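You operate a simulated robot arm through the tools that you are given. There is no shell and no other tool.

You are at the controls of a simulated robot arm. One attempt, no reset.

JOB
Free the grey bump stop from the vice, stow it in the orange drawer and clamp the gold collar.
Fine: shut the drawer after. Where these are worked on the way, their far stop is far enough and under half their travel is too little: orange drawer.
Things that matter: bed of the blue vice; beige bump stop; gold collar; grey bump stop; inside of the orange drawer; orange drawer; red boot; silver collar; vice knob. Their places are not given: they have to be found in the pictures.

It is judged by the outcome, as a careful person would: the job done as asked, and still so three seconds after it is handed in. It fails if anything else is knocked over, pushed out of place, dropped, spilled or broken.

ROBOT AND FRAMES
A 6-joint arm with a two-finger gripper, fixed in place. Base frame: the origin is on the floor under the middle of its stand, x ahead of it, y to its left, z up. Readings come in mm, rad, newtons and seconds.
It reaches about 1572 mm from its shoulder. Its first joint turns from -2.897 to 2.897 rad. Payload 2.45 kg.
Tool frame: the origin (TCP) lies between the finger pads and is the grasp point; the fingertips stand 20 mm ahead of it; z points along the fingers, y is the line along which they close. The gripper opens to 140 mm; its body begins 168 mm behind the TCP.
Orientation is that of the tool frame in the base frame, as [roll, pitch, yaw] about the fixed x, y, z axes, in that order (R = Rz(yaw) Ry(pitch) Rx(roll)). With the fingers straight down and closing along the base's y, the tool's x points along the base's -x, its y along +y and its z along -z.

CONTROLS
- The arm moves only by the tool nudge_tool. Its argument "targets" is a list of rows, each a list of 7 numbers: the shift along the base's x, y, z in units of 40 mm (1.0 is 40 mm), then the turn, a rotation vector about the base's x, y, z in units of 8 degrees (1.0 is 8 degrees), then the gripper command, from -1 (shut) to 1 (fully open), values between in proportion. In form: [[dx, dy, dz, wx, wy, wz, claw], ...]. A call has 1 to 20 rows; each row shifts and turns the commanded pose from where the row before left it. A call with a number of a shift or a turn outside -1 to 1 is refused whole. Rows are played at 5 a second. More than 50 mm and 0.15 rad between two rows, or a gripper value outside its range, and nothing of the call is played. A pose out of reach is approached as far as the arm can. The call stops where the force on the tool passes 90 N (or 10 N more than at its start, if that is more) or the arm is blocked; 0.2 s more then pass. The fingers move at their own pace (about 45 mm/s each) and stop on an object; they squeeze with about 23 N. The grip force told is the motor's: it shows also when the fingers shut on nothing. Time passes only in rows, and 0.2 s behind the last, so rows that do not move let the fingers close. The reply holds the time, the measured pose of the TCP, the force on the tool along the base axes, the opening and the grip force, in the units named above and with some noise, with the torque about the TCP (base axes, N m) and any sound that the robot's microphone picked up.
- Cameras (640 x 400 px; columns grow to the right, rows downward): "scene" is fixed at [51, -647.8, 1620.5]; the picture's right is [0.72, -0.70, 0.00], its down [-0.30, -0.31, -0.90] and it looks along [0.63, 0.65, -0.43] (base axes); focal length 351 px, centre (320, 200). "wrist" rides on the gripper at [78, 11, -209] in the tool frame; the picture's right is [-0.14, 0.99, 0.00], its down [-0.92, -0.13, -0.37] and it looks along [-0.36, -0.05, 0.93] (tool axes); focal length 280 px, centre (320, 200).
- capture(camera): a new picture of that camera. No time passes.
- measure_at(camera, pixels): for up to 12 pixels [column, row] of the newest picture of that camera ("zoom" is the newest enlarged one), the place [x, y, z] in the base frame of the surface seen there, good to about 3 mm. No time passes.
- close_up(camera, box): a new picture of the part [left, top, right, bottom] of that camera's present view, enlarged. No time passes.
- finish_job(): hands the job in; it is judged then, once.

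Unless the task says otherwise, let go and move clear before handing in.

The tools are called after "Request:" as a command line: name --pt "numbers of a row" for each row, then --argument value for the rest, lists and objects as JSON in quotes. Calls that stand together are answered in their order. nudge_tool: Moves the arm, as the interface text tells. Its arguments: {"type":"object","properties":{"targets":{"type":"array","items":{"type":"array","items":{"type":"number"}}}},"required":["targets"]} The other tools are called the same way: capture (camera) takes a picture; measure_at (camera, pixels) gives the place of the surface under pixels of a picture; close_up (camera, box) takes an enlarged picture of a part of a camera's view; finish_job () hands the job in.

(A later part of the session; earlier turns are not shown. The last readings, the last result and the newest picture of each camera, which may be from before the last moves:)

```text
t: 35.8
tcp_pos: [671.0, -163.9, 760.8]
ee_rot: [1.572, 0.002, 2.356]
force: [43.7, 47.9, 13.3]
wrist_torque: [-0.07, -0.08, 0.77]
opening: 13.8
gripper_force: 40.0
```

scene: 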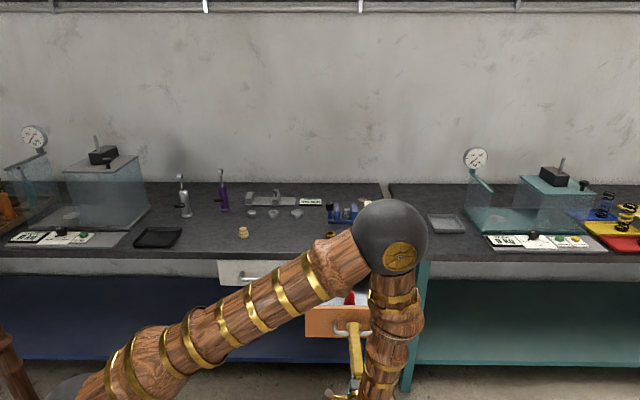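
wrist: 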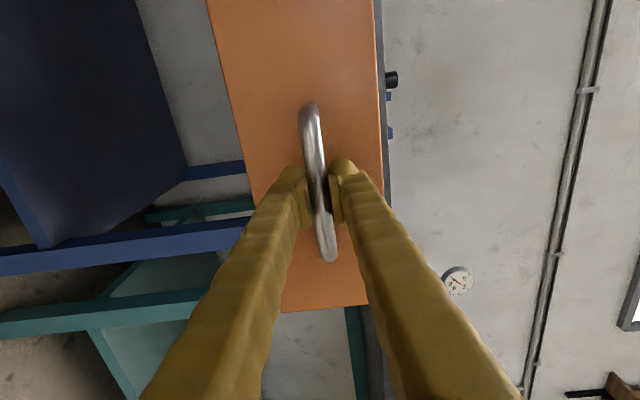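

The far stop is reached at about 300 mm out, with 65 N resisting. I'll relax slightly, open the fingers and back away from the handle.

Request:
nudge_tool --pt "0.08 0.08 0 0 0 0 -1" --pt "0 0 0 0 0 0 -0.3" --pt "0 0 0 0 0 0 -0.3" --pt "0 0 0 0 0 0 -0.3" --pt "-0.3 -0.3 0 0 0 0 -0.3" --pt "-0.5 -0.5 0 0 0 0 -0.3" --pt "-0.5 -0.5 0 0 0 0 -0.3" --pt "0 0 0 0 0 0 -0.3"

Request:
capture --camera "scene"

Request:
capture --camera "wrist"

```text
t: 37.6
tcp_pos: [622.0, -214.1, 758.1]
ee_rot: [1.572, 0.001, 2.355]
force: [0.0, -0.2, -0.9]
wrist_torque: [0.0, 0.01, 0.03]
opening: 48.8
gripper_force: 0.0
```

```text
taken
```

scene: 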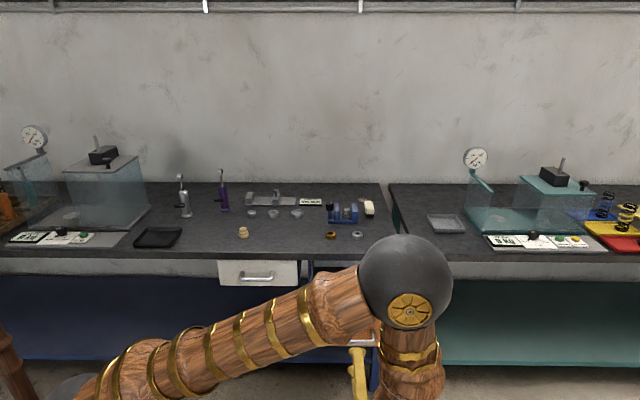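

```text
taken
```

wrist: 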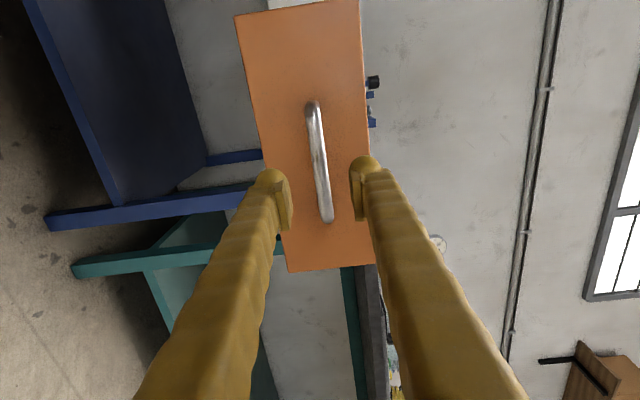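

The fingers are clear of the handle. I'll rise straight up, well clear of the drawer, then turn the gripper back down to look inside.

Request:
nudge_tool --pt "-0.2 -0.2 0.95 0 0 0 -0.3" --pt "0 0 1 0 0 0 -0.3" --pt "0 0 1 0 0 0 -0.3" --pt "0 0 1 0 0 0 -0.3" --pt "0 0 1 0 0 0 -0.3" --pt "0 0 1 0 0 0 -0.3" --pt "0 0 1 0 0 0 -0.3" --pt "0 0 1 0 0 0 -0.3" --pt "0 0 0 -0.663 0.663 0 -0.3" --pt "0 0 0 -0.663 0.663 0 -0.3" --pt "0 0 0 -0.663 0.663 0 -0.3" --pt "0 0 0 -0.663 0.663 0 -0.3" --pt "0 0 0 -0.663 0.663 0 -0.3" --pt "0 0 0 -0.663 0.663 0 -0.3" --pt "0 0 0 0 0 0 -0.3"

Request:
capture --camera "scene"

Request:
capture --camera "wrist"

```text
t: 40.8
tcp_pos: [613.8, -220.9, 1077.7]
ee_rot: [2.358, 0.002, 2.355]
force: [-0.3, -0.3, -0.8]
wrist_torque: [0.0, -0.01, 0.01]
opening: 48.9
gripper_force: 0.1
```

```text
taken
```

scene: 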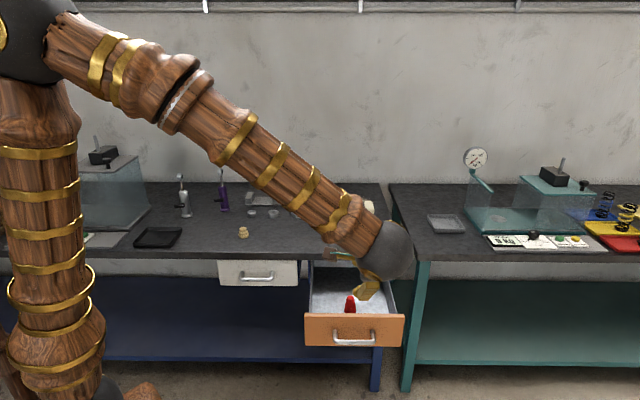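

```text
taken
```

wrist: 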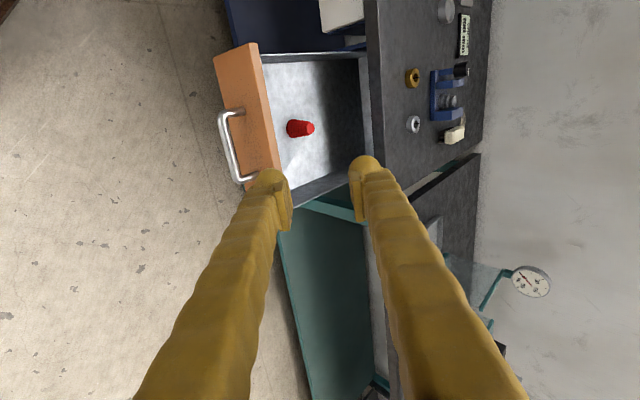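

The drawer is fully open with the red boot standing inside at (300,128) in the wrist view. I'll enlarge it and measure the interior.

Request:
close_up --camera "wrist" --box '[205, 30, 385, 220]'

Request:
measure_at --camera "wrist" --pixels '[[290, 128], [310, 128], [300, 121], [300, 136], [272, 70], [290, 170], [345, 170], [350, 70], [320, 160], [262, 55], [277, 165], [320, 90]]'

```text
2.11 times, centred on (295, 125) of wrist
```

zoom: 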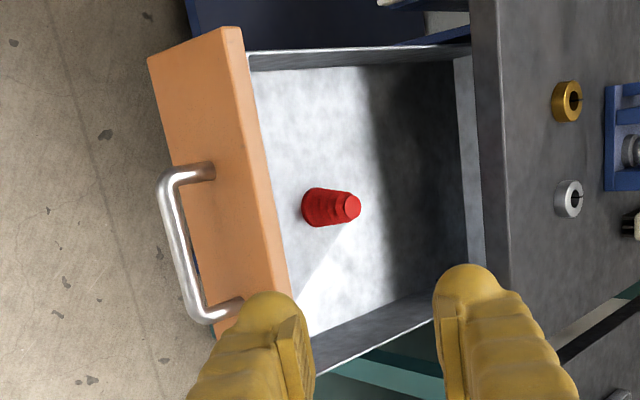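

```text
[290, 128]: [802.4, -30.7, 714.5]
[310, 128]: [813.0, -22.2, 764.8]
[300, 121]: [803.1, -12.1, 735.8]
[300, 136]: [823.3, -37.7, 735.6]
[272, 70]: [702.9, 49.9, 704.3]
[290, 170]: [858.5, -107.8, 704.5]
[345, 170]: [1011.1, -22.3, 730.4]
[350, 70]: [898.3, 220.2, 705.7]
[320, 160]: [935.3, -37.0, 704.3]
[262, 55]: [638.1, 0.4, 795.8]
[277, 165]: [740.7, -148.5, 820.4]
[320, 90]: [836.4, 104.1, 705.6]
```

Drawer floor is z≈704 and the boot stands near u=590, v=559, so there is free room on its left around u≈515, v≈550. I'll now turn the gripper down and go above the vice for the bump stop.

Request:
nudge_tool --pt "0.81 0.81 0 -0.663 0.663 0 -0.1" --pt "0.81 0.81 0 -0.663 0.663 0 -0.1" --pt "0.81 0.81 0 -0.663 0.663 0 -0.1" --pt "0.81 0.81 0 -0.663 0.663 0 -0.1" --pt "0.81 0.81 0 -0.663 0.663 0 -0.1" --pt "0.81 0.81 0 -0.663 0.663 0 -0.1" --pt "0.81 0.81 0 0 0 0 -0.1" --pt "0.81 0.81 0 0 0 0 -0.1" --pt "0.81 0.81 0 0 0 0 -0.1" --pt "0.81 0.81 0 0 0 0 -0.1" --pt "0.81 0.81 0 0 0 0 -0.1" --pt "0.81 0.81 0 0 0 0 -0.1" --pt "0.81 0.81 0 0 0 0 -0.1" --pt "0.81 0.81 0 0 0 0 -0.1" --pt "0.81 0.81 0 0 0 0 -0.1" --pt "0 0 0 0 0 0 -0.1"

Request:
capture --camera "wrist"

Request:
capture --camera "scene"

```text
t: 44.2
tcp_pos: [1101.2, 265.2, 1077.7]
ee_rot: [3.141, 0.003, 2.356]
force: [0.2, -0.1, -0.5]
wrist_torque: [-0.03, 0.02, -0.01]
opening: 63.2
gripper_force: 0.1
```

```text
taken
```

wrist: 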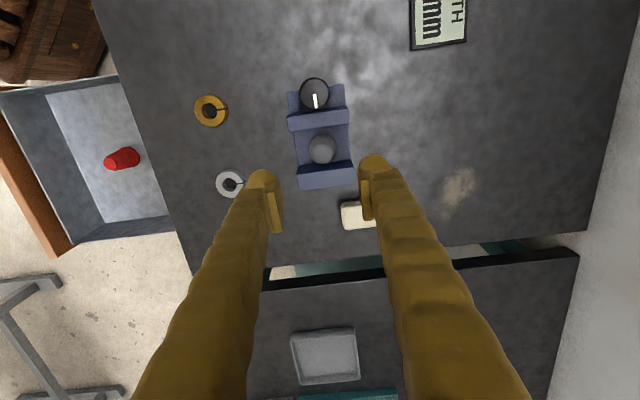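

```text
taken
```

scene: 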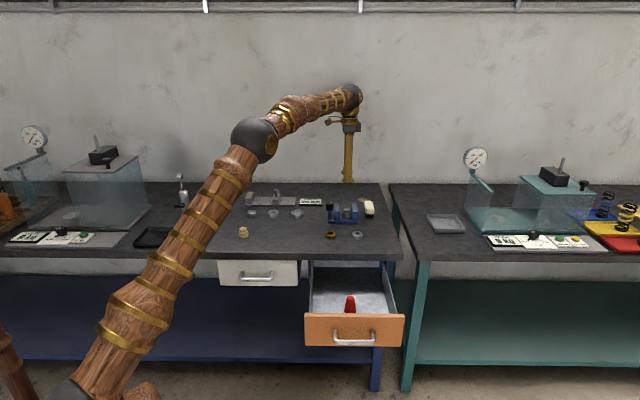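

The vice and bump stop show at (320,145). I'll enlarge and measure the opened gap precisely.

Request:
close_up --camera "wrist" --box '[265, 70, 385, 230]'

```text
2.50 times, centred on (325, 150) of wrist
```

zoom: 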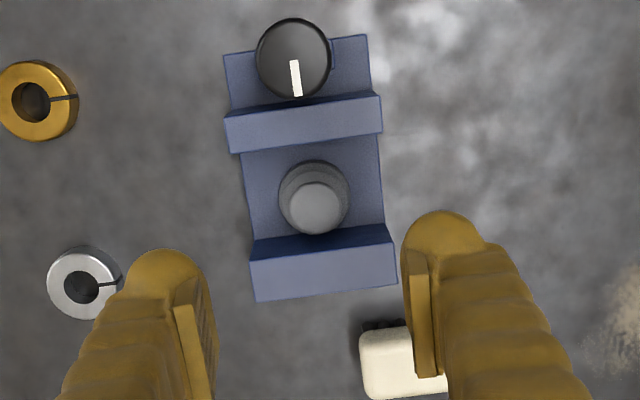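

Request:
measure_at --camera "zoom" --pixels '[[315, 208], [295, 208], [337, 208], [285, 195], [345, 195], [305, 135], [270, 147], [360, 133], [270, 260], [360, 248], [320, 252], [385, 345]]'

Request:
measure_at --camera "zoom" --pixels '[[230, 122], [232, 148], [381, 128], [250, 262], [395, 243], [255, 297], [397, 280], [260, 170], [370, 150], [260, 225], [375, 215], [305, 115]]'

```text
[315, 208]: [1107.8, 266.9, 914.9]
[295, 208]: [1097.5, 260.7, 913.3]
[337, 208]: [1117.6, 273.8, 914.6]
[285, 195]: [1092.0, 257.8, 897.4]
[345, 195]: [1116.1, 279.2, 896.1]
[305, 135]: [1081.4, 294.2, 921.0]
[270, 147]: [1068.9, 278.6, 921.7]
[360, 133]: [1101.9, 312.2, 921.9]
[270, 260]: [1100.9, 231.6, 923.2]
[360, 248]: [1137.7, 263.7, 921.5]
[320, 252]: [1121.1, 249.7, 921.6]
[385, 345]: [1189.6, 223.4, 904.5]
```

```text
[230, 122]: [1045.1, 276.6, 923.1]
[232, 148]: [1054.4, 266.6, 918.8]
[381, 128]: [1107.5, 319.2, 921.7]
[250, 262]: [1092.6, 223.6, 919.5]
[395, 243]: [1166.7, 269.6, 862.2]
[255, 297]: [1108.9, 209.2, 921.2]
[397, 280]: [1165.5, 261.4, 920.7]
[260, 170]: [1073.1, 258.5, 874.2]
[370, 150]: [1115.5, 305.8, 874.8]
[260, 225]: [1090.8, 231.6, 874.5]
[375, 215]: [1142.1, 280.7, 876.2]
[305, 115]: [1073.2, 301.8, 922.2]
```

The gap runs from u≈558 to u≈616, about 58 mm against a ~51.5 mm foot, so centring at u≈587 leaves roughly 3 mm per side. I'll lower to just above the jaws and check alignment.

Request:
nudge_tool --pt "0.02 0.167 -0.8 0 0 0 -0.1" --pt "0 0 -0.8 0 0 0 -0.1" --pt "0 0 -0.8 0 0 0 -0.1" --pt "0 0 -0.6 0 0 0 -0.1" --pt "0 0 0 0 0 0 -0.1"

Request:
close_up --camera "scene" --box '[325, 185, 375, 225]'

Request:
capture --camera "wrist"

```text
t: 45.4
tcp_pos: [1101.3, 272.3, 957.0]
ee_rot: [3.142, 0.001, 2.355]
force: [-0.3, -1.3, -0.1]
wrist_torque: [-0.02, -0.02, 0.01]
opening: 62.7
gripper_force: 0.1
```

```text
10.00 times, centred on (350, 205) of scene
```

zoom: 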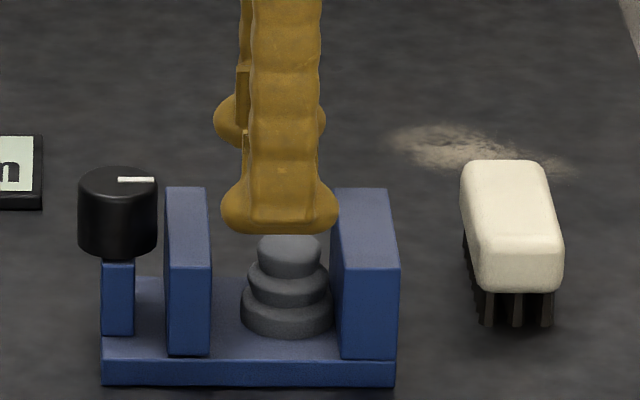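

```text
taken
```

wrist: 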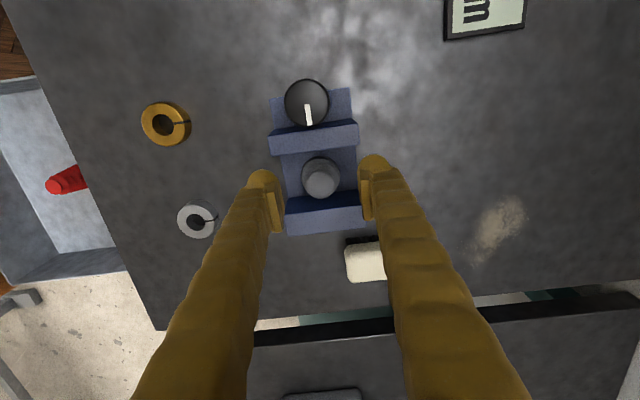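

In the close-up the near foot spans 221–339 within the gap 211–342, and the far foot 214–326 within 205–331. That's nearly centred, so I'll shift 0.5 mm toward -u and descend slowly.

Request:
nudge_tool --pt "-0.009 0.009 -0.2 0 0 0 -0.1" --pt "0 0 -0.2 0 0 0 -0.1" --pt "0 0 -0.15 0 0 0 -0.1" --pt "0 0 -0.1 0 0 0 -0.1" --pt "0 0 0 0 0 0 -0.1"

Request:
close_up --camera "scene" --box '[325, 185, 375, 225]'

```text
t: 46.6
tcp_pos: [1099.9, 273.0, 930.7]
ee_rot: [3.141, 0.002, 2.356]
force: [-0.1, 0.0, -0.7]
wrist_torque: [-0.01, -0.01, 0.01]
opening: 63.2
gripper_force: 0.1
```

```text
10.00 times, centred on (350, 205) of scene
```

zoom: 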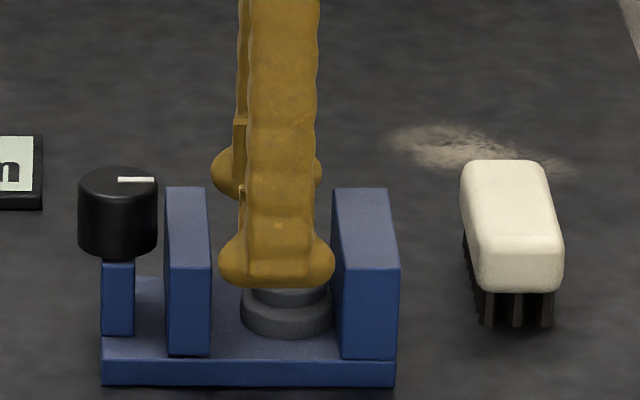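

The foot spans 218–335 in the gap 211–342, centred with no contact force. I'll go 10 mm lower and close on the top tier.

Request:
nudge_tool --pt "0 0 -0.15 0 0 0 -0.1" --pt "0 0 -0.1 0 0 0 -0.1" --pt "0 0 0 0 0 0 -0.1" --pt "0 0 0 0 0 0 -0.4" --pt "0 0 0 0 0 0 -0.6" --pt "0 0 0 0 0 0 -0.7" --pt "0 0 0 0 0 0 -0.7"

```text
t: 48.2
tcp_pos: [1100.8, 272.5, 921.7]
ee_rot: [3.141, 0.001, 2.355]
force: [-0.1, 1.2, 0.8]
wrist_torque: [0.02, 0.02, -0.01]
opening: 40.1
gripper_force: 23.1
```

The fingers stopped at 40.1 mm with 23 N, wider than the ~26 mm I expected for the top tier. I'll look at what is being held.

Request:
close_up --camera "scene" --box '[325, 185, 375, 225]'

Request:
close_up --camera "wrist" --box '[250, 130, 400, 250]'

```text
10.00 times, centred on (350, 205) of scene
```

zoom: 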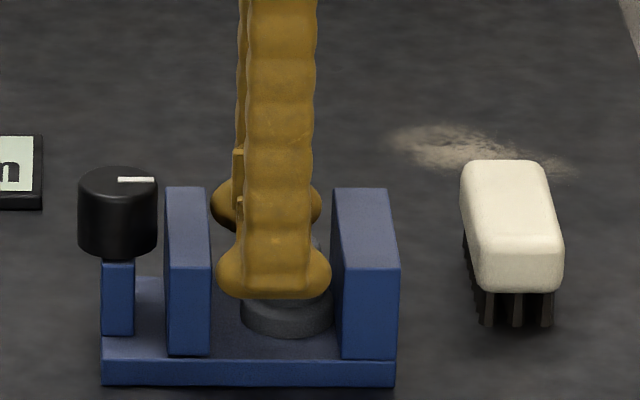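

```text
3.33 times, centred on (325, 190) of wrist
```

zoom: 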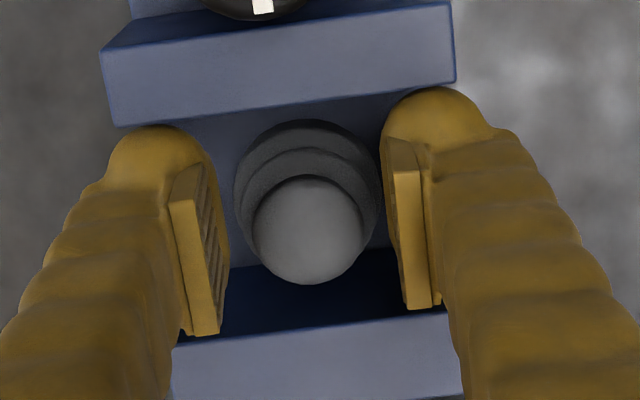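

The pads caught the edge of the middle tier (~40 mm), which is a marginal hold. I'll open a little, go about 9 mm lower, shift 0.6 mm toward +u and grip the middle tier properly.

Request:
nudge_tool --pt "0 0 0 0 0 0 -0.2" --pt "0 0 0 0 0 0 -0.2" --pt "0.011 -0.011 -0.12 0 0 0 -0.2" --pt "0 0 -0.1 0 0 0 -0.2" --pt "0 0 0 0 0 0 -0.2"

Request:
close_up --camera "scene" --box '[325, 185, 375, 225]'

```text
t: 49.4
tcp_pos: [1100.1, 272.9, 912.3]
ee_rot: [-3.14, 0.001, 2.355]
force: [0.0, -0.2, -0.6]
wrist_torque: [-0.05, 0.01, 0.02]
opening: 56.1
gripper_force: 0.0
```

```text
10.00 times, centred on (350, 205) of scene
```

zoom: 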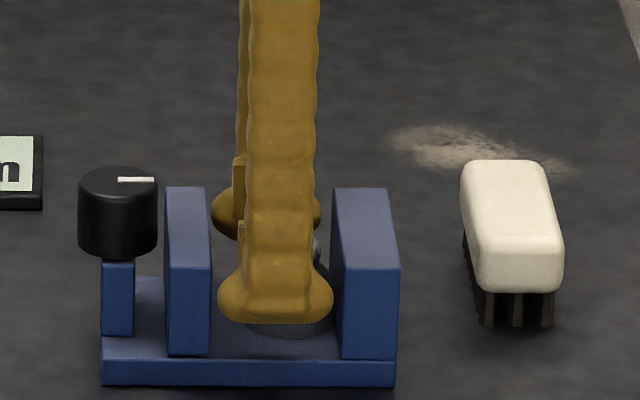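

There's no contact and the foot is centred. I'll close on the middle tier now.

Request:
nudge_tool --pt "0 0 0 0 0 0 -0.4" --pt "0 0 0 0 0 0 -0.6" --pt "0 0 0 0 0 0 -0.7" --pt "0 0 0 0 0 0 -0.7"

Request:
close_up --camera "wrist" --box '[250, 130, 400, 250]'

```text
t: 50.4
tcp_pos: [1100.3, 272.8, 912.8]
ee_rot: [-3.141, 0.003, 2.355]
force: [-0.2, -0.1, 1.0]
wrist_torque: [0.02, -0.02, 0.02]
opening: 40.2
gripper_force: 22.7
```

```text
3.33 times, centred on (325, 190) of wrist
```

zoom: 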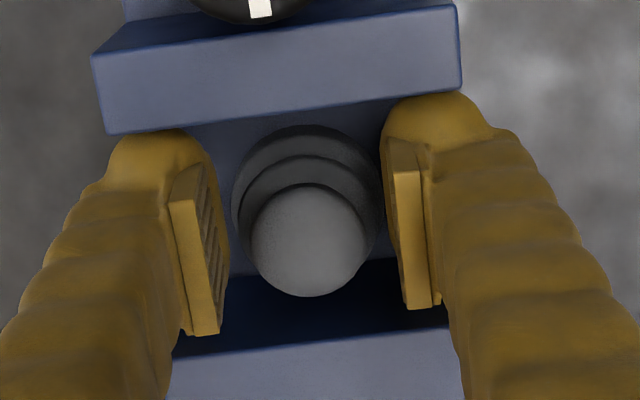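

The grip is firm at 40.2 mm with 22.7 N. I'll lift slowly and check that the bump stop comes along.

Request:
nudge_tool --pt "0 0 0.15 0 0 0 -0.8" --pt "0 0 0.25 0 0 0 -0.8" --pt "0 0 0.4 0 0 0 -0.8" --pt "0 0 0.5 0 0 0 -0.8" --pt "0 0 0.6 0 0 0 -0.8" --pt "0 0 0 0 0 0 -0.8"

Request:
close_up --camera "scene" --box '[310, 165, 390, 225]'

Request:
capture --camera "wrist"

```text
t: 51.8
tcp_pos: [1100.6, 273.5, 990.4]
ee_rot: [3.141, -0.001, 2.356]
force: [0.7, -0.1, -0.7]
wrist_torque: [0.05, -0.02, -0.02]
opening: 40.2
gripper_force: 23.1
```

```text
6.67 times, centred on (350, 195) of scene
```

zoom: 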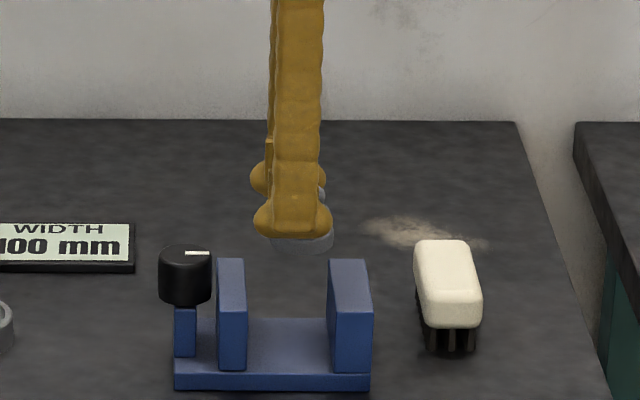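

```text
taken
```

wrist: 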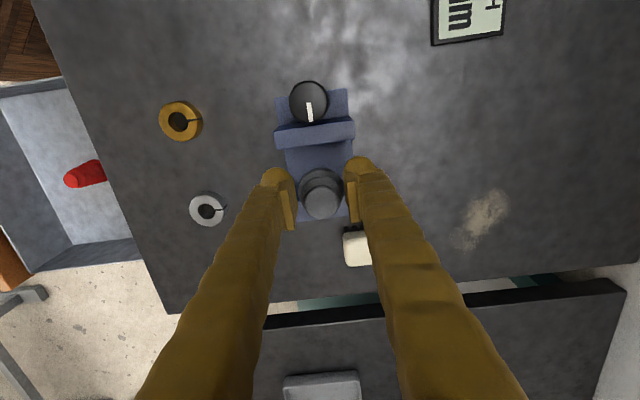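

The bump stop is lifted clear, its base about 37 mm below the TCP. I'll carry it over the open drawer to the left of the red boot.

Request:
nudge_tool --pt "0 0 0.5 0 0 0 -0.8" --pt "-0.734 -0.508 0 0 0 0 -0.8" --pt "-0.734 -0.508 0 0 0 0 -0.8" --pt "-0.734 -0.508 0 0 0 0 -0.8" --pt "-0.734 -0.508 0 0 0 0 -0.8" --pt "-0.734 -0.508 0 0 0 0 -0.8" --pt "-0.734 -0.508 0 0 0 0 -0.8" --pt "-0.734 -0.508 0 0 0 0 -0.8" --pt "-0.734 -0.508 0 0 0 0 -0.8" --pt "-0.734 -0.508 0 0 0 0 -0.8" --pt "-0.734 -0.508 0 0 0 0 -0.8" --pt "-0.734 -0.508 0 0 0 0 -0.8" --pt "-0.734 -0.508 0 0 0 0 -0.8" --pt "0 0 0 0 0 0 -0.8"

Request:
capture --camera "wrist"

Request:
capture --camera "scene"

```text
t: 54.8
tcp_pos: [747.1, 28.3, 1008.2]
ee_rot: [-3.141, 0.0, 2.355]
force: [0.7, -1.0, 0.0]
wrist_torque: [0.05, 0.01, 0.01]
opening: 40.1
gripper_force: 23.1
```

```text
taken
```

wrist: 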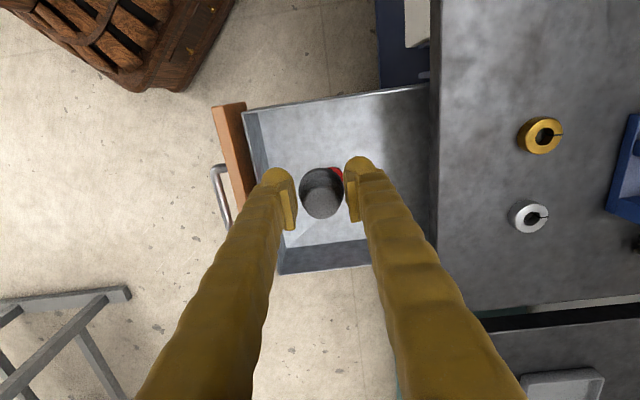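

```text
taken
```

scene: 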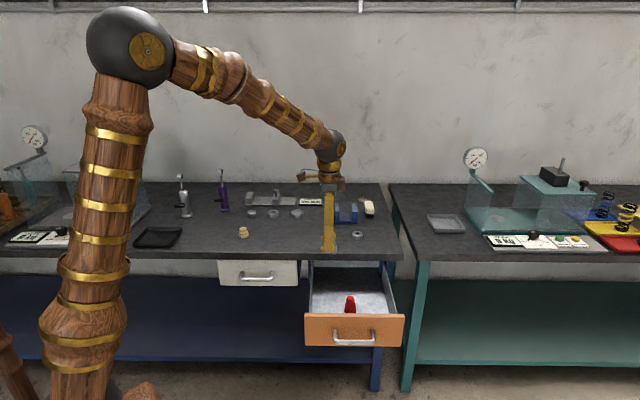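

I'm over the drawer with the stop held. I'll measure the drawer walls and boot from this view before lowering.

Request:
measure_at --camera "wrist" --pixels '[[300, 103], [380, 93], [300, 140], [290, 150], [400, 150], [255, 160], [262, 140], [337, 170], [380, 200], [420, 90], [245, 125], [350, 130]]'

Request:
close_up --camera "wrist" --box '[210, 80, 450, 280]'

```text
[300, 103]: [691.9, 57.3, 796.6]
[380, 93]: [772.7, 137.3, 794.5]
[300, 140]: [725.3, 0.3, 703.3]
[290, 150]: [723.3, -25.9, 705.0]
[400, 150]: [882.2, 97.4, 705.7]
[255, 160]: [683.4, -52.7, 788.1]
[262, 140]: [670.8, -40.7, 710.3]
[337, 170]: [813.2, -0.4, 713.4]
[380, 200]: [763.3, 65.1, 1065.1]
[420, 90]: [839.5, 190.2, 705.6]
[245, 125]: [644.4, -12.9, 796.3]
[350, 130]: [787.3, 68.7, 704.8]
```

```text
2.00 times, centred on (330, 180) of wrist
```

zoom: 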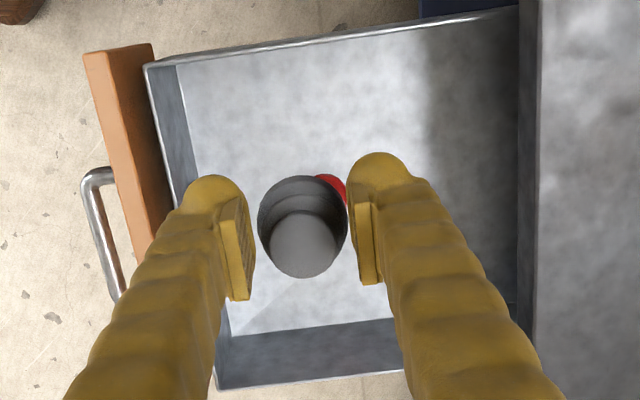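

The left wall is at u≈449, the inner front wall at v≈446, and the boot is clear of the planned spot. I'll lower toward the floor, slowing at the end.

Request:
nudge_tool --pt "0 0 -0.8 0 0 0 -0.8" --pt "0 0 -0.8 0 0 0 -0.8" --pt "0 0 -0.8 0 0 0 -0.8" --pt "0 0 -0.8 0 0 0 -0.8" --pt "0 0 -0.8 0 0 0 -0.8" --pt "0 0 -0.8 0 0 0 -0.8" --pt "0 0 -0.8 0 0 0 -0.8" --pt "0 0 -0.5 0 0 0 -0.8" --pt "0 0 0 0 0 0 -0.8"

Request:
close_up --camera "scene" --box '[290, 230, 420, 360]'

Request:
capture --camera "wrist"

```text
t: 56.8
tcp_pos: [747.5, 28.7, 764.6]
ee_rot: [3.141, 0.002, 2.355]
force: [0.1, 0.4, 0.2]
wrist_torque: [0.0, -0.02, -0.03]
opening: 40.1
gripper_force: 23.1
```

```text
3.08 times, centred on (355, 295) of scene
```

zoom: 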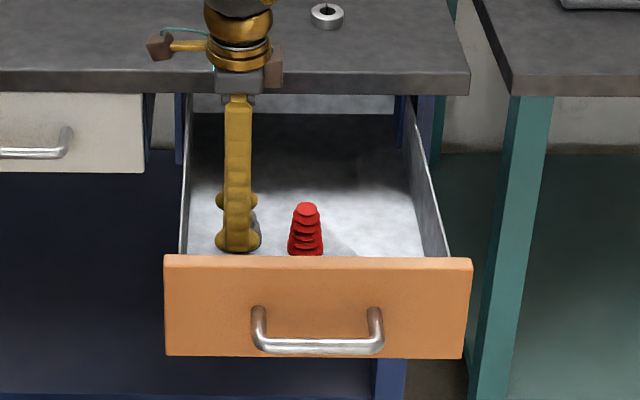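

```text
taken
```

wrist: 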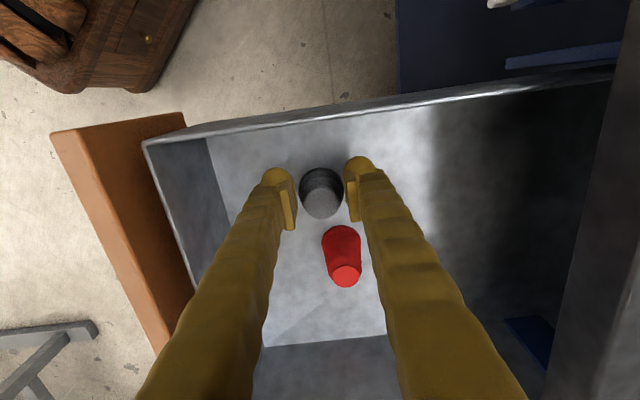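

The stop hangs over clear floor, well away from the boot. I'll lower the last ~21 mm slowly and watch for contact.

Request:
nudge_tool --pt "0 0 -0.2 0 0 0 -0.8" --pt "0 0 -0.15 0 0 0 -0.8" --pt "0 0 -0.1 0 0 0 -0.8" --pt "0 0 -0.04 0 0 0 -0.8" --pt "0 0 0 0 0 0 -0.8"

```text
t: 58.0
tcp_pos: [747.5, 29.0, 746.4]
ee_rot: [-3.141, 0.001, 2.356]
force: [0.5, -0.1, -0.5]
wrist_torque: [0.0, -0.03, -0.03]
opening: 40.3
gripper_force: 23.3
```

Request:
nudge_tool --pt "0 0 -0.04 0 0 0 -0.8" --pt "0 0 -0.03 0 0 0 -0.8" --pt "0 0 0 0 0 0 -0.8"

```text
t: 58.8
tcp_pos: [747.8, 28.2, 742.9]
ee_rot: [3.141, 0.001, 2.357]
force: [-0.1, -0.5, -0.3]
wrist_torque: [-0.02, -0.04, -0.01]
opening: 40.4
gripper_force: 23.4
```

No contact is felt at z=742.9, so I'll go down in ~1 mm steps until the floor pushes back.

Request:
nudge_tool --pt "0 0 -0.025 0 0 0 -0.8" --pt "0 0 -0.025 0 0 0 -0.8" --pt "0 0 0 0 0 0 -0.8"

```text
t: 59.6
tcp_pos: [748.4, 29.2, 742.6]
ee_rot: [3.141, 0.003, 2.356]
force: [-3.8, 5.0, 40.4]
wrist_torque: [-0.17, -0.15, 0.01]
opening: 40.1
gripper_force: 22.7
```

The floor pushes back with 40 N, so the stop is seated. I'll ease up about 1 mm and release gently.

Request:
nudge_tool --pt "0 0 0.03 0 0 0 -0.8" --pt "0 0 0 0 0 0 -0.4" --pt "0 0 0 0 0 0 -0.3" --pt "0 0 0 0 0 0 -0.2" --pt "0 0 0 0 0 0 -0.2"

Request:
close_up --camera "wrist" --box '[220, 130, 420, 300]'

```text
t: 60.8
tcp_pos: [748.8, 27.9, 741.3]
ee_rot: [-3.141, 0.001, 2.356]
force: [0.8, -0.5, 0.3]
wrist_torque: [0.0, -0.01, -0.01]
opening: 56.3
gripper_force: 0.0
```

```text
2.35 times, centred on (320, 215) of wrist
```

zoom: 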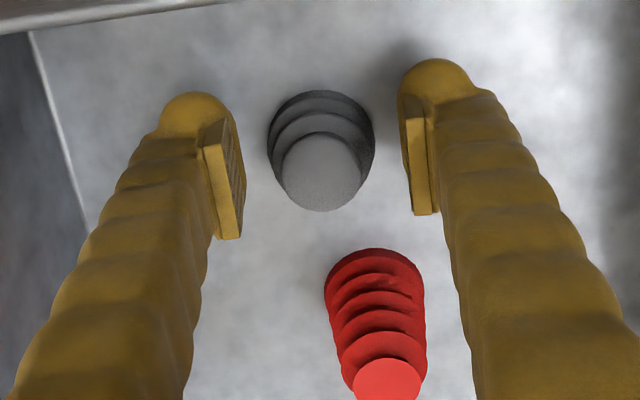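

The grey stop stands upright on the drawer floor, released, and the boot is untouched. I'll rise straight out of the drawer first.

Request:
nudge_tool --pt "0 0 0.3 0 0 0 -0.2" --pt "0 0 0.7 0 0 0 -0.2" --pt "0 0 1 0 0 0 -0.2" --pt "0 0 1 0 0 0 -0.2" --pt "0 0 1 0 0 0 -0.2" --pt "0 0 1 0 0 0 -0.2" --pt "0 0 1 0 0 0 -0.2" --pt "0 0 0.5 0 0 0 -1" --pt "0 0 0 0 0 0 -1"

Request:
close_up --camera "scene" --box '[290, 230, 420, 360]'

```text
t: 62.8
tcp_pos: [746.5, 29.5, 1001.8]
ee_rot: [3.141, 0.001, 2.357]
force: [-1.0, 0.5, -0.4]
wrist_torque: [0.0, -0.04, 0.03]
opening: 3.4
gripper_force: 0.0
```

```text
3.08 times, centred on (355, 295) of scene
```

zoom: 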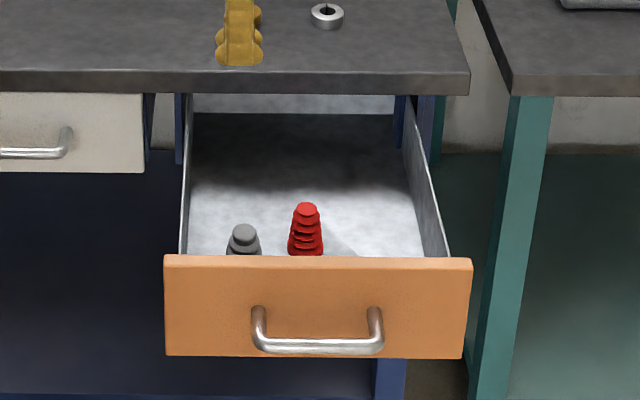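

The stop and boot both stand in the drawer. I'll measure the handle's current place before pushing the drawer shut.

Request:
measure_at --camera "zoom" --pixels '[[275, 347], [318, 347], [365, 345], [318, 300], [243, 233], [306, 208], [258, 312], [374, 312]]'

Request:
nudge_tool --pt "-0.735 -0.98 0 0 0 0 -1" --pt "-0.735 -0.98 0 0 0 0 -1" --pt "-0.735 -0.98 0 0 0 0 -1" --pt "-0.735 -0.98 0 0 0 0 -1" --pt "0 -0.98 0 0 0 0 -1" --pt "0 -0.98 0 0 0 0 -1" --pt "0 0 0 0 0 0 -1"

Request:
capture --camera "wrist"

```text
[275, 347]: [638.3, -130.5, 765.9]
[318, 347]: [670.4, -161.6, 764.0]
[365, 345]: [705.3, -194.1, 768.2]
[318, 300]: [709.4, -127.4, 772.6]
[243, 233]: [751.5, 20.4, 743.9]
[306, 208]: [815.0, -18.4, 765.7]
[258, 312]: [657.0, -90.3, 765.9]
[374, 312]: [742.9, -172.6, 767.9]
```

```text
t: 64.4
tcp_pos: [629.2, -206.9, 1002.3]
ee_rot: [3.141, 0.001, 2.358]
force: [-0.8, -0.1, 0.1]
wrist_torque: [-0.01, -0.01, 0.0]
opening: 0.2
gripper_force: 22.7
```

```text
taken
```

wrist: 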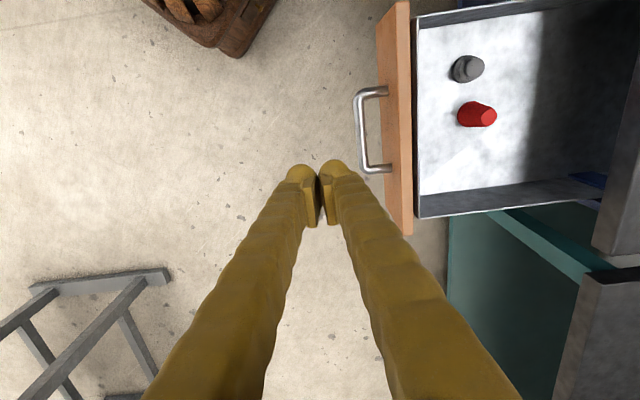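

The bar's front is at v≈360, u≈588 and I'm in front of it at v≈299 with fingers shut. I'll descend to z≈767 so the tips face the bar.

Request:
nudge_tool --pt "-0.03 0.03 -0.98 0 0 0 -1" --pt "0 0 -0.98 0 0 0 -1" --pt "0 0 -0.98 0 0 0 -1" --pt "0 0 -0.98 0 0 0 -1" --pt "0 0 -0.98 0 0 0 -1" --pt "0 0 -0.98 0 0 0 -1" --pt "0 0 0 0 0 0 -1"

Request:
capture --camera "scene"

Request:
capture --camera "wrist"

```text
t: 66.0
tcp_pos: [628.3, -207.5, 766.3]
ee_rot: [-3.141, 0.001, 2.356]
force: [-0.6, -0.4, -1.0]
wrist_torque: [0.01, -0.02, -0.01]
opening: 0.0
gripper_force: 23.0
```

```text
taken
```

scene: 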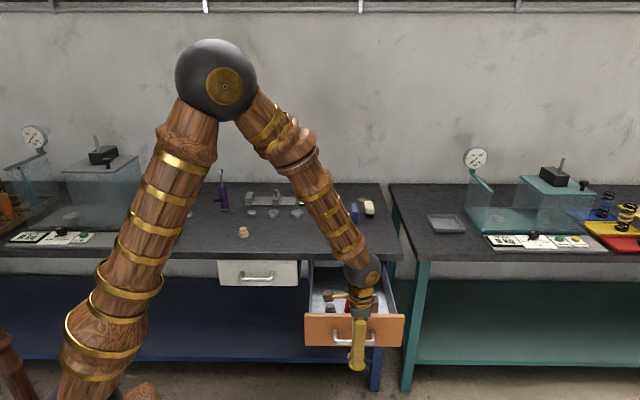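

```text
taken
```

wrist: 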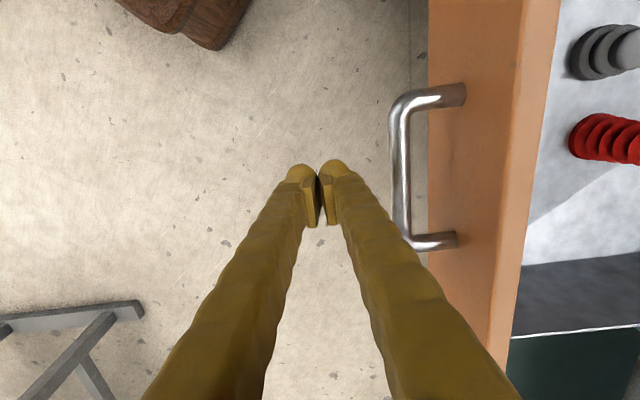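

The fingers face the middle of the bar, which is at about (400,170) in the wrist view. I'll advance slowly to touch it and begin pushing.

Request:
nudge_tool --pt "0.2 0.2 0 0 0 0 -1" --pt "0.2 0.2 0 0 0 0 -1" --pt "0.12 0.12 0 0 0 0 -1" --pt "0.12 0.12 0 0 0 0 -1" --pt "0.12 0.12 0 0 0 0 -1" --pt "0.15 0.15 0 0 0 0 -1" --pt "0.15 0.15 0 0 0 0 -1"

Request:
capture --camera "wrist"

```text
t: 67.6
tcp_pos: [671.3, -162.8, 766.5]
ee_rot: [3.141, -0.001, 2.357]
force: [-1.2, -0.8, 0.7]
wrist_torque: [-0.02, 0.02, 0.04]
opening: 0.3
gripper_force: 23.0
```

```text
taken
```

wrist: 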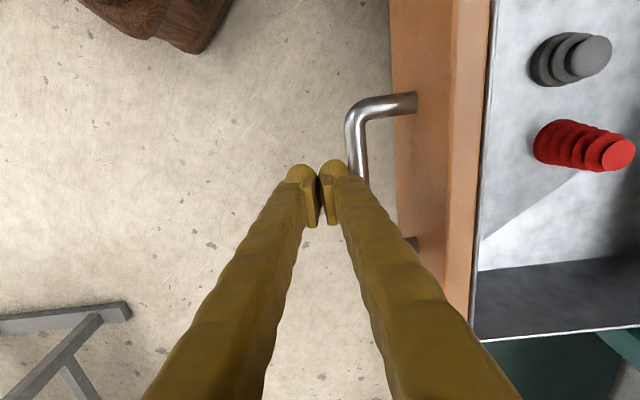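

Contact is made and the drawer moves with only ~1–2 N. I'll continue pushing at a gentle, steady pace.

Request:
nudge_tool --pt "0.2 0.2 0 0 0 0 -1" --pt "0.22 0.22 0 0 0 0 -1" --pt "0.25 0.25 0 0 0 0 -1" --pt "0.25 0.25 0 0 0 0 -1" --pt "0.25 0.25 0 0 0 0 -1" --pt "0.25 0.25 0 0 0 0 -1" --pt "0.25 0.25 0 0 0 0 -1" --pt "0.25 0.25 0 0 0 0 -1" --pt "0.22 0.22 0 0 0 0 -1" --pt "0.18 0.18 0 0 0 0 -1"

Request:
capture --camera "wrist"

Request:
capture --camera "scene"

```text
t: 69.8
tcp_pos: [764.7, -71.1, 766.4]
ee_rot: [-3.141, 0.002, 2.355]
force: [-0.6, 0.4, 0.8]
wrist_torque: [-0.01, -0.01, 0.04]
opening: 0.3
gripper_force: 22.7
```

```text
taken
```

wrist: 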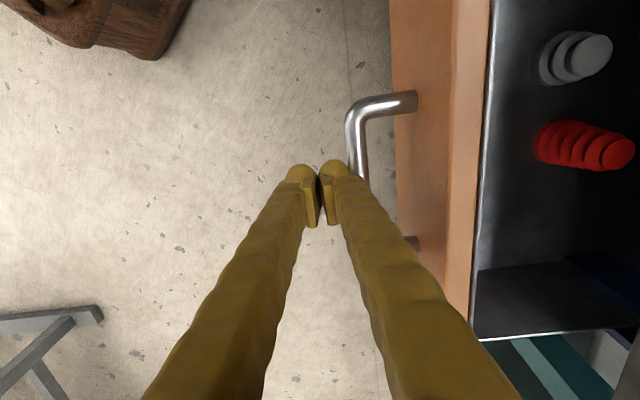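

```text
taken
```

scene: 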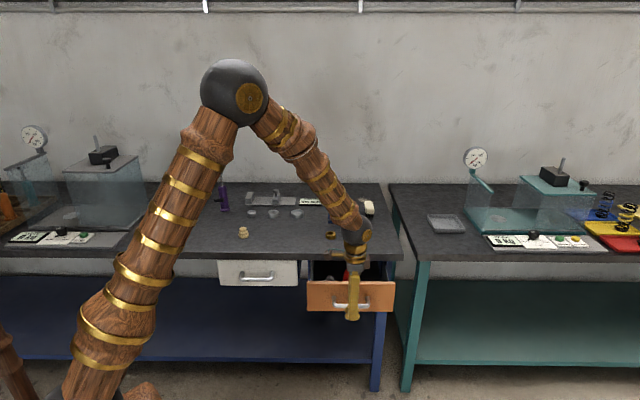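

Both items in the drawer still stand and about 140 mm remain. I'll continue pushing, slowing near the end.

Request:
nudge_tool --pt "0.18 0.18 0 0 0 0 -1" --pt "0.22 0.22 0 0 0 0 -1" --pt "0.25 0.25 0 0 0 0 -1" --pt "0.25 0.25 0 0 0 0 -1" --pt "0.25 0.25 0 0 0 0 -1" --pt "0.25 0.25 0 0 0 0 -1" --pt "0.25 0.25 0 0 0 0 -1" --pt "0.2 0.2 0 0 0 0 -1" --pt "0.15 0.15 0 0 0 0 -1" --pt "0.1 0.1 0 0 0 0 -1"

Request:
capture --camera "scene"

```text
t: 72.0
tcp_pos: [848.5, 13.1, 766.3]
ee_rot: [-3.14, 0.004, 2.355]
force: [-1.4, -0.8, 0.9]
wrist_torque: [0.01, 0.02, 0.0]
opening: 0.1
gripper_force: 23.3
```

```text
taken
```

scene: 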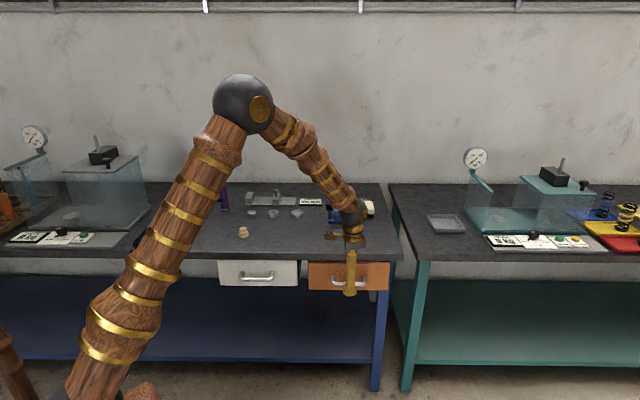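

The drawer is nearly shut, with roughly 20 mm left. I'll push in small steps until the closed stop is felt.

Request:
nudge_tool --pt "0.1 0.1 0 0 0 0 -1" --pt "0.1 0.1 0 0 0 0 -1" --pt "0.06 0.06 0 0 0 0 -1" --pt "0.05 0.05 0 0 0 0 -1" --pt "0 0 0 0 0 0 -1"

Request:
close_up --camera "scene" --box '[290, 225, 420, 305]'

```text
t: 73.2
tcp_pos: [859.5, 26.1, 766.7]
ee_rot: [3.142, 0.003, 2.357]
force: [-1.3, -0.2, -0.2]
wrist_torque: [-0.05, -0.02, -0.01]
opening: 0.0
gripper_force: 23.5
```

```text
4.92 times, centred on (355, 265) of scene
```

zoom: 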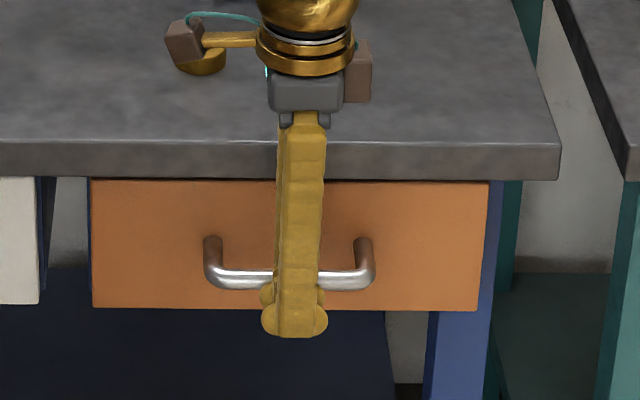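

The drawer front looks almost flush and there's still no stop force. I'll push a few more millimetres in small steps.

Request:
nudge_tool --pt "0.05 0.05 0 0 0 0 -1" --pt "0.05 0.05 0 0 0 0 -1" --pt "0 0 0 0 0 0 -1"

Request:
measure_at --camera "zoom" --pixels '[[120, 240], [450, 240], [230, 282], [350, 280], [210, 240], [365, 240]]'

```text
t: 74.0
tcp_pos: [863.2, 29.9, 766.5]
ee_rot: [-3.14, -0.001, 2.354]
force: [-29.9, -33.3, 14.6]
wrist_torque: [0.08, -0.04, 0.36]
opening: 0.0
gripper_force: 22.9
```

```text
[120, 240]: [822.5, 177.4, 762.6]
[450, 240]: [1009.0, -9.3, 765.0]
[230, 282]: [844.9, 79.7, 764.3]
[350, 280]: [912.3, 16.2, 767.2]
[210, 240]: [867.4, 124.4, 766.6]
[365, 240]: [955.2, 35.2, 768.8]
```

The closed stop is felt (45 N) and the front sits at v≈708, as it did at the start. I'll back off from the handle and rise.

Request:
nudge_tool --pt "-0.3 -0.3 0 0 0 0 -1" --pt "-0.6 -0.6 0 0 0 0 -1" --pt "-0.6 -0.6 0 0 0 0 -1" --pt "0 0 0.9 0 0 0 -0.1" --pt "0 0 1 0 0 0 -0.1" --pt "0 0 1 0 0 0 -0.1" --pt "0 0 1 0 0 0 -0.1" --pt "0 0 1 0 0 0 -0.1" --pt "0 0 1 0 0 0 -0.1" --pt "0 0 0 0 0 0 -0.1"

Request:
close_up --camera "scene" --box '[220, 180, 420, 305]'

```text
t: 76.2
tcp_pos: [803.8, -29.9, 1002.9]
ee_rot: [-3.141, 0.003, 2.357]
force: [-0.9, -1.2, 0.4]
wrist_torque: [0.03, 0.02, 0.0]
opening: 63.0
gripper_force: 0.1
```

```text
3.20 times, centred on (320, 242) of scene
```

zoom: 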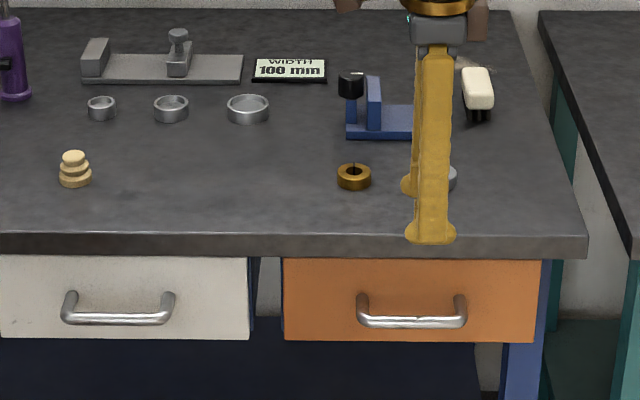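

The drawer is shut and everything else looks undisturbed. Next I'll go above the gold collar near (949,215) and check the alignment.

Request:
nudge_tool --pt "0.519 0.875 0 0 0 0 0" --pt "0.519 0.875 0 0 0 0 0" --pt "0.519 0.875 0 0 0 0 0" --pt "0.519 0.875 0 0 0 0 0" --pt "0.519 0.875 0 0 0 0 0" --pt "0.519 0.875 0 0 0 0 0" --pt "0.519 0.875 0 0 0 0 0" --pt "0 0 -0.5 0 0 0 0" --pt "0 0 0 0 0 0 0"

Request:
capture --camera "wrist"

Request:
close_up --camera "wrist" --box '[240, 120, 400, 240]'

```text
t: 78.2
tcp_pos: [951.1, 215.1, 982.7]
ee_rot: [3.141, 0.002, 2.357]
force: [0.8, 0.9, -0.4]
wrist_torque: [0.0, 0.01, 0.0]
opening: 69.9
gripper_force: 0.1
```

```text
taken
```

wrist: 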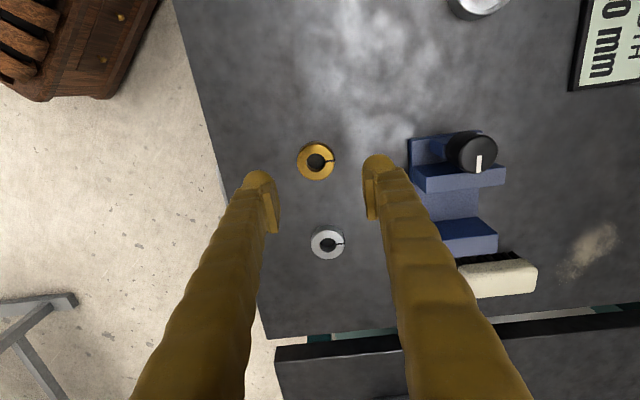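

```text
3.33 times, centred on (320, 180) of wrist
```

zoom: 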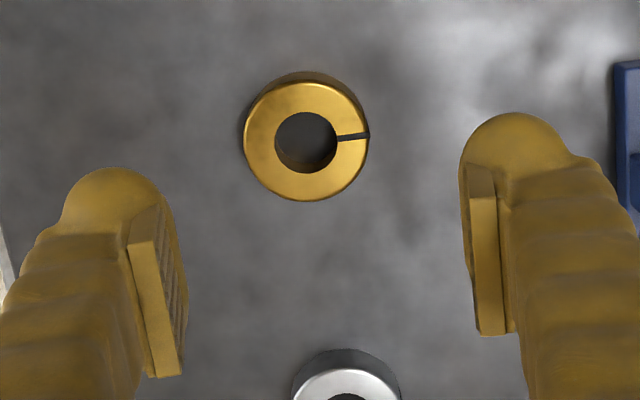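

Request:
measure_at --camera "zoom" --pixels '[[250, 140], [364, 143], [306, 88], [306, 197], [306, 175], [262, 110], [350, 110], [265, 180], [350, 180], [306, 140]]'

```text
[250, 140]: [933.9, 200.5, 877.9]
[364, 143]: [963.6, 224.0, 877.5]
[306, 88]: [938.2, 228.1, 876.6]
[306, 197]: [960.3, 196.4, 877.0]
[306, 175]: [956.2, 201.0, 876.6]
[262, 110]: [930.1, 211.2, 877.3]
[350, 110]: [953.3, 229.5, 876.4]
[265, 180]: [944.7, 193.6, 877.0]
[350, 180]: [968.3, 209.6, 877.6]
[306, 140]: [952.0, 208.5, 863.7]
```

The collar's centre is near (949,212.5), top z 877, so I'm about 2.8 mm off along v. I'll correct and descend to z≈885 with the fingers straddling it.

Request:
nudge_tool --pt "-0.05 -0.05 -0.6 0 0 0 0" --pt "0 0 -0.7 0 0 0 -0.1" --pt "0 0 -0.6 0 0 0 -0.1" --pt "0 0 -0.35 0 0 0 -0.1" --pt "0 0 -0.15 0 0 0 -0.1" --pt "0 0 0 0 0 0 -0.1"

Request:
close_up --camera "wrist" --box '[240, 120, 400, 240]'

```text
t: 79.6
tcp_pos: [948.6, 212.4, 886.6]
ee_rot: [3.141, 0.002, 2.356]
force: [-0.3, 0.2, 0.6]
wrist_torque: [0.02, -0.02, -0.01]
opening: 63.1
gripper_force: 0.1
```

```text
3.33 times, centred on (320, 180) of wrist
```

zoom: 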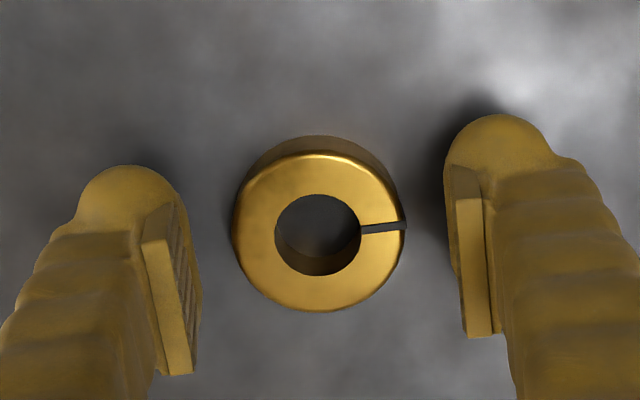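

The fingers straddle the collar without contact. I'll lower 1.5 mm more and close.

Request:
nudge_tool --pt "0 0 -0.04 0 0 0 -0.1" --pt "0 0 0 0 0 0 -0.3" --pt "0 0 0 0 0 0 -0.5" --pt "0 0 0 0 0 0 -0.7" --pt "0 0 0 0 0 0 -0.8" --pt "0 0 0 0 0 0 -0.8"

Request:
close_up --camera "wrist" --box '[240, 120, 400, 240]'

```text
t: 81.0
tcp_pos: [947.4, 212.2, 883.9]
ee_rot: [-3.141, 0.002, 2.356]
force: [-1.0, -0.4, -0.4]
wrist_torque: [0.0, -0.01, 0.0]
opening: 42.7
gripper_force: 22.9
```

```text
3.33 times, centred on (320, 180) of wrist
```

zoom: 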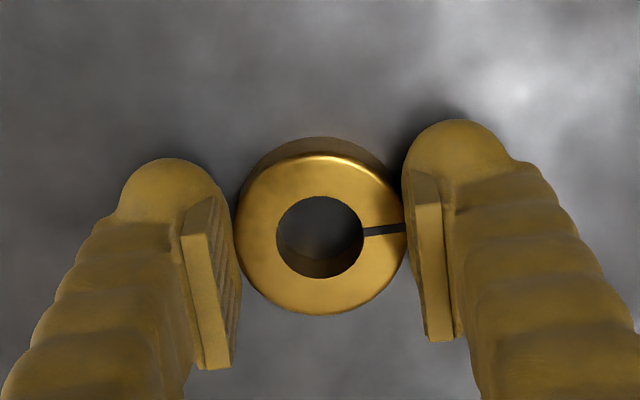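

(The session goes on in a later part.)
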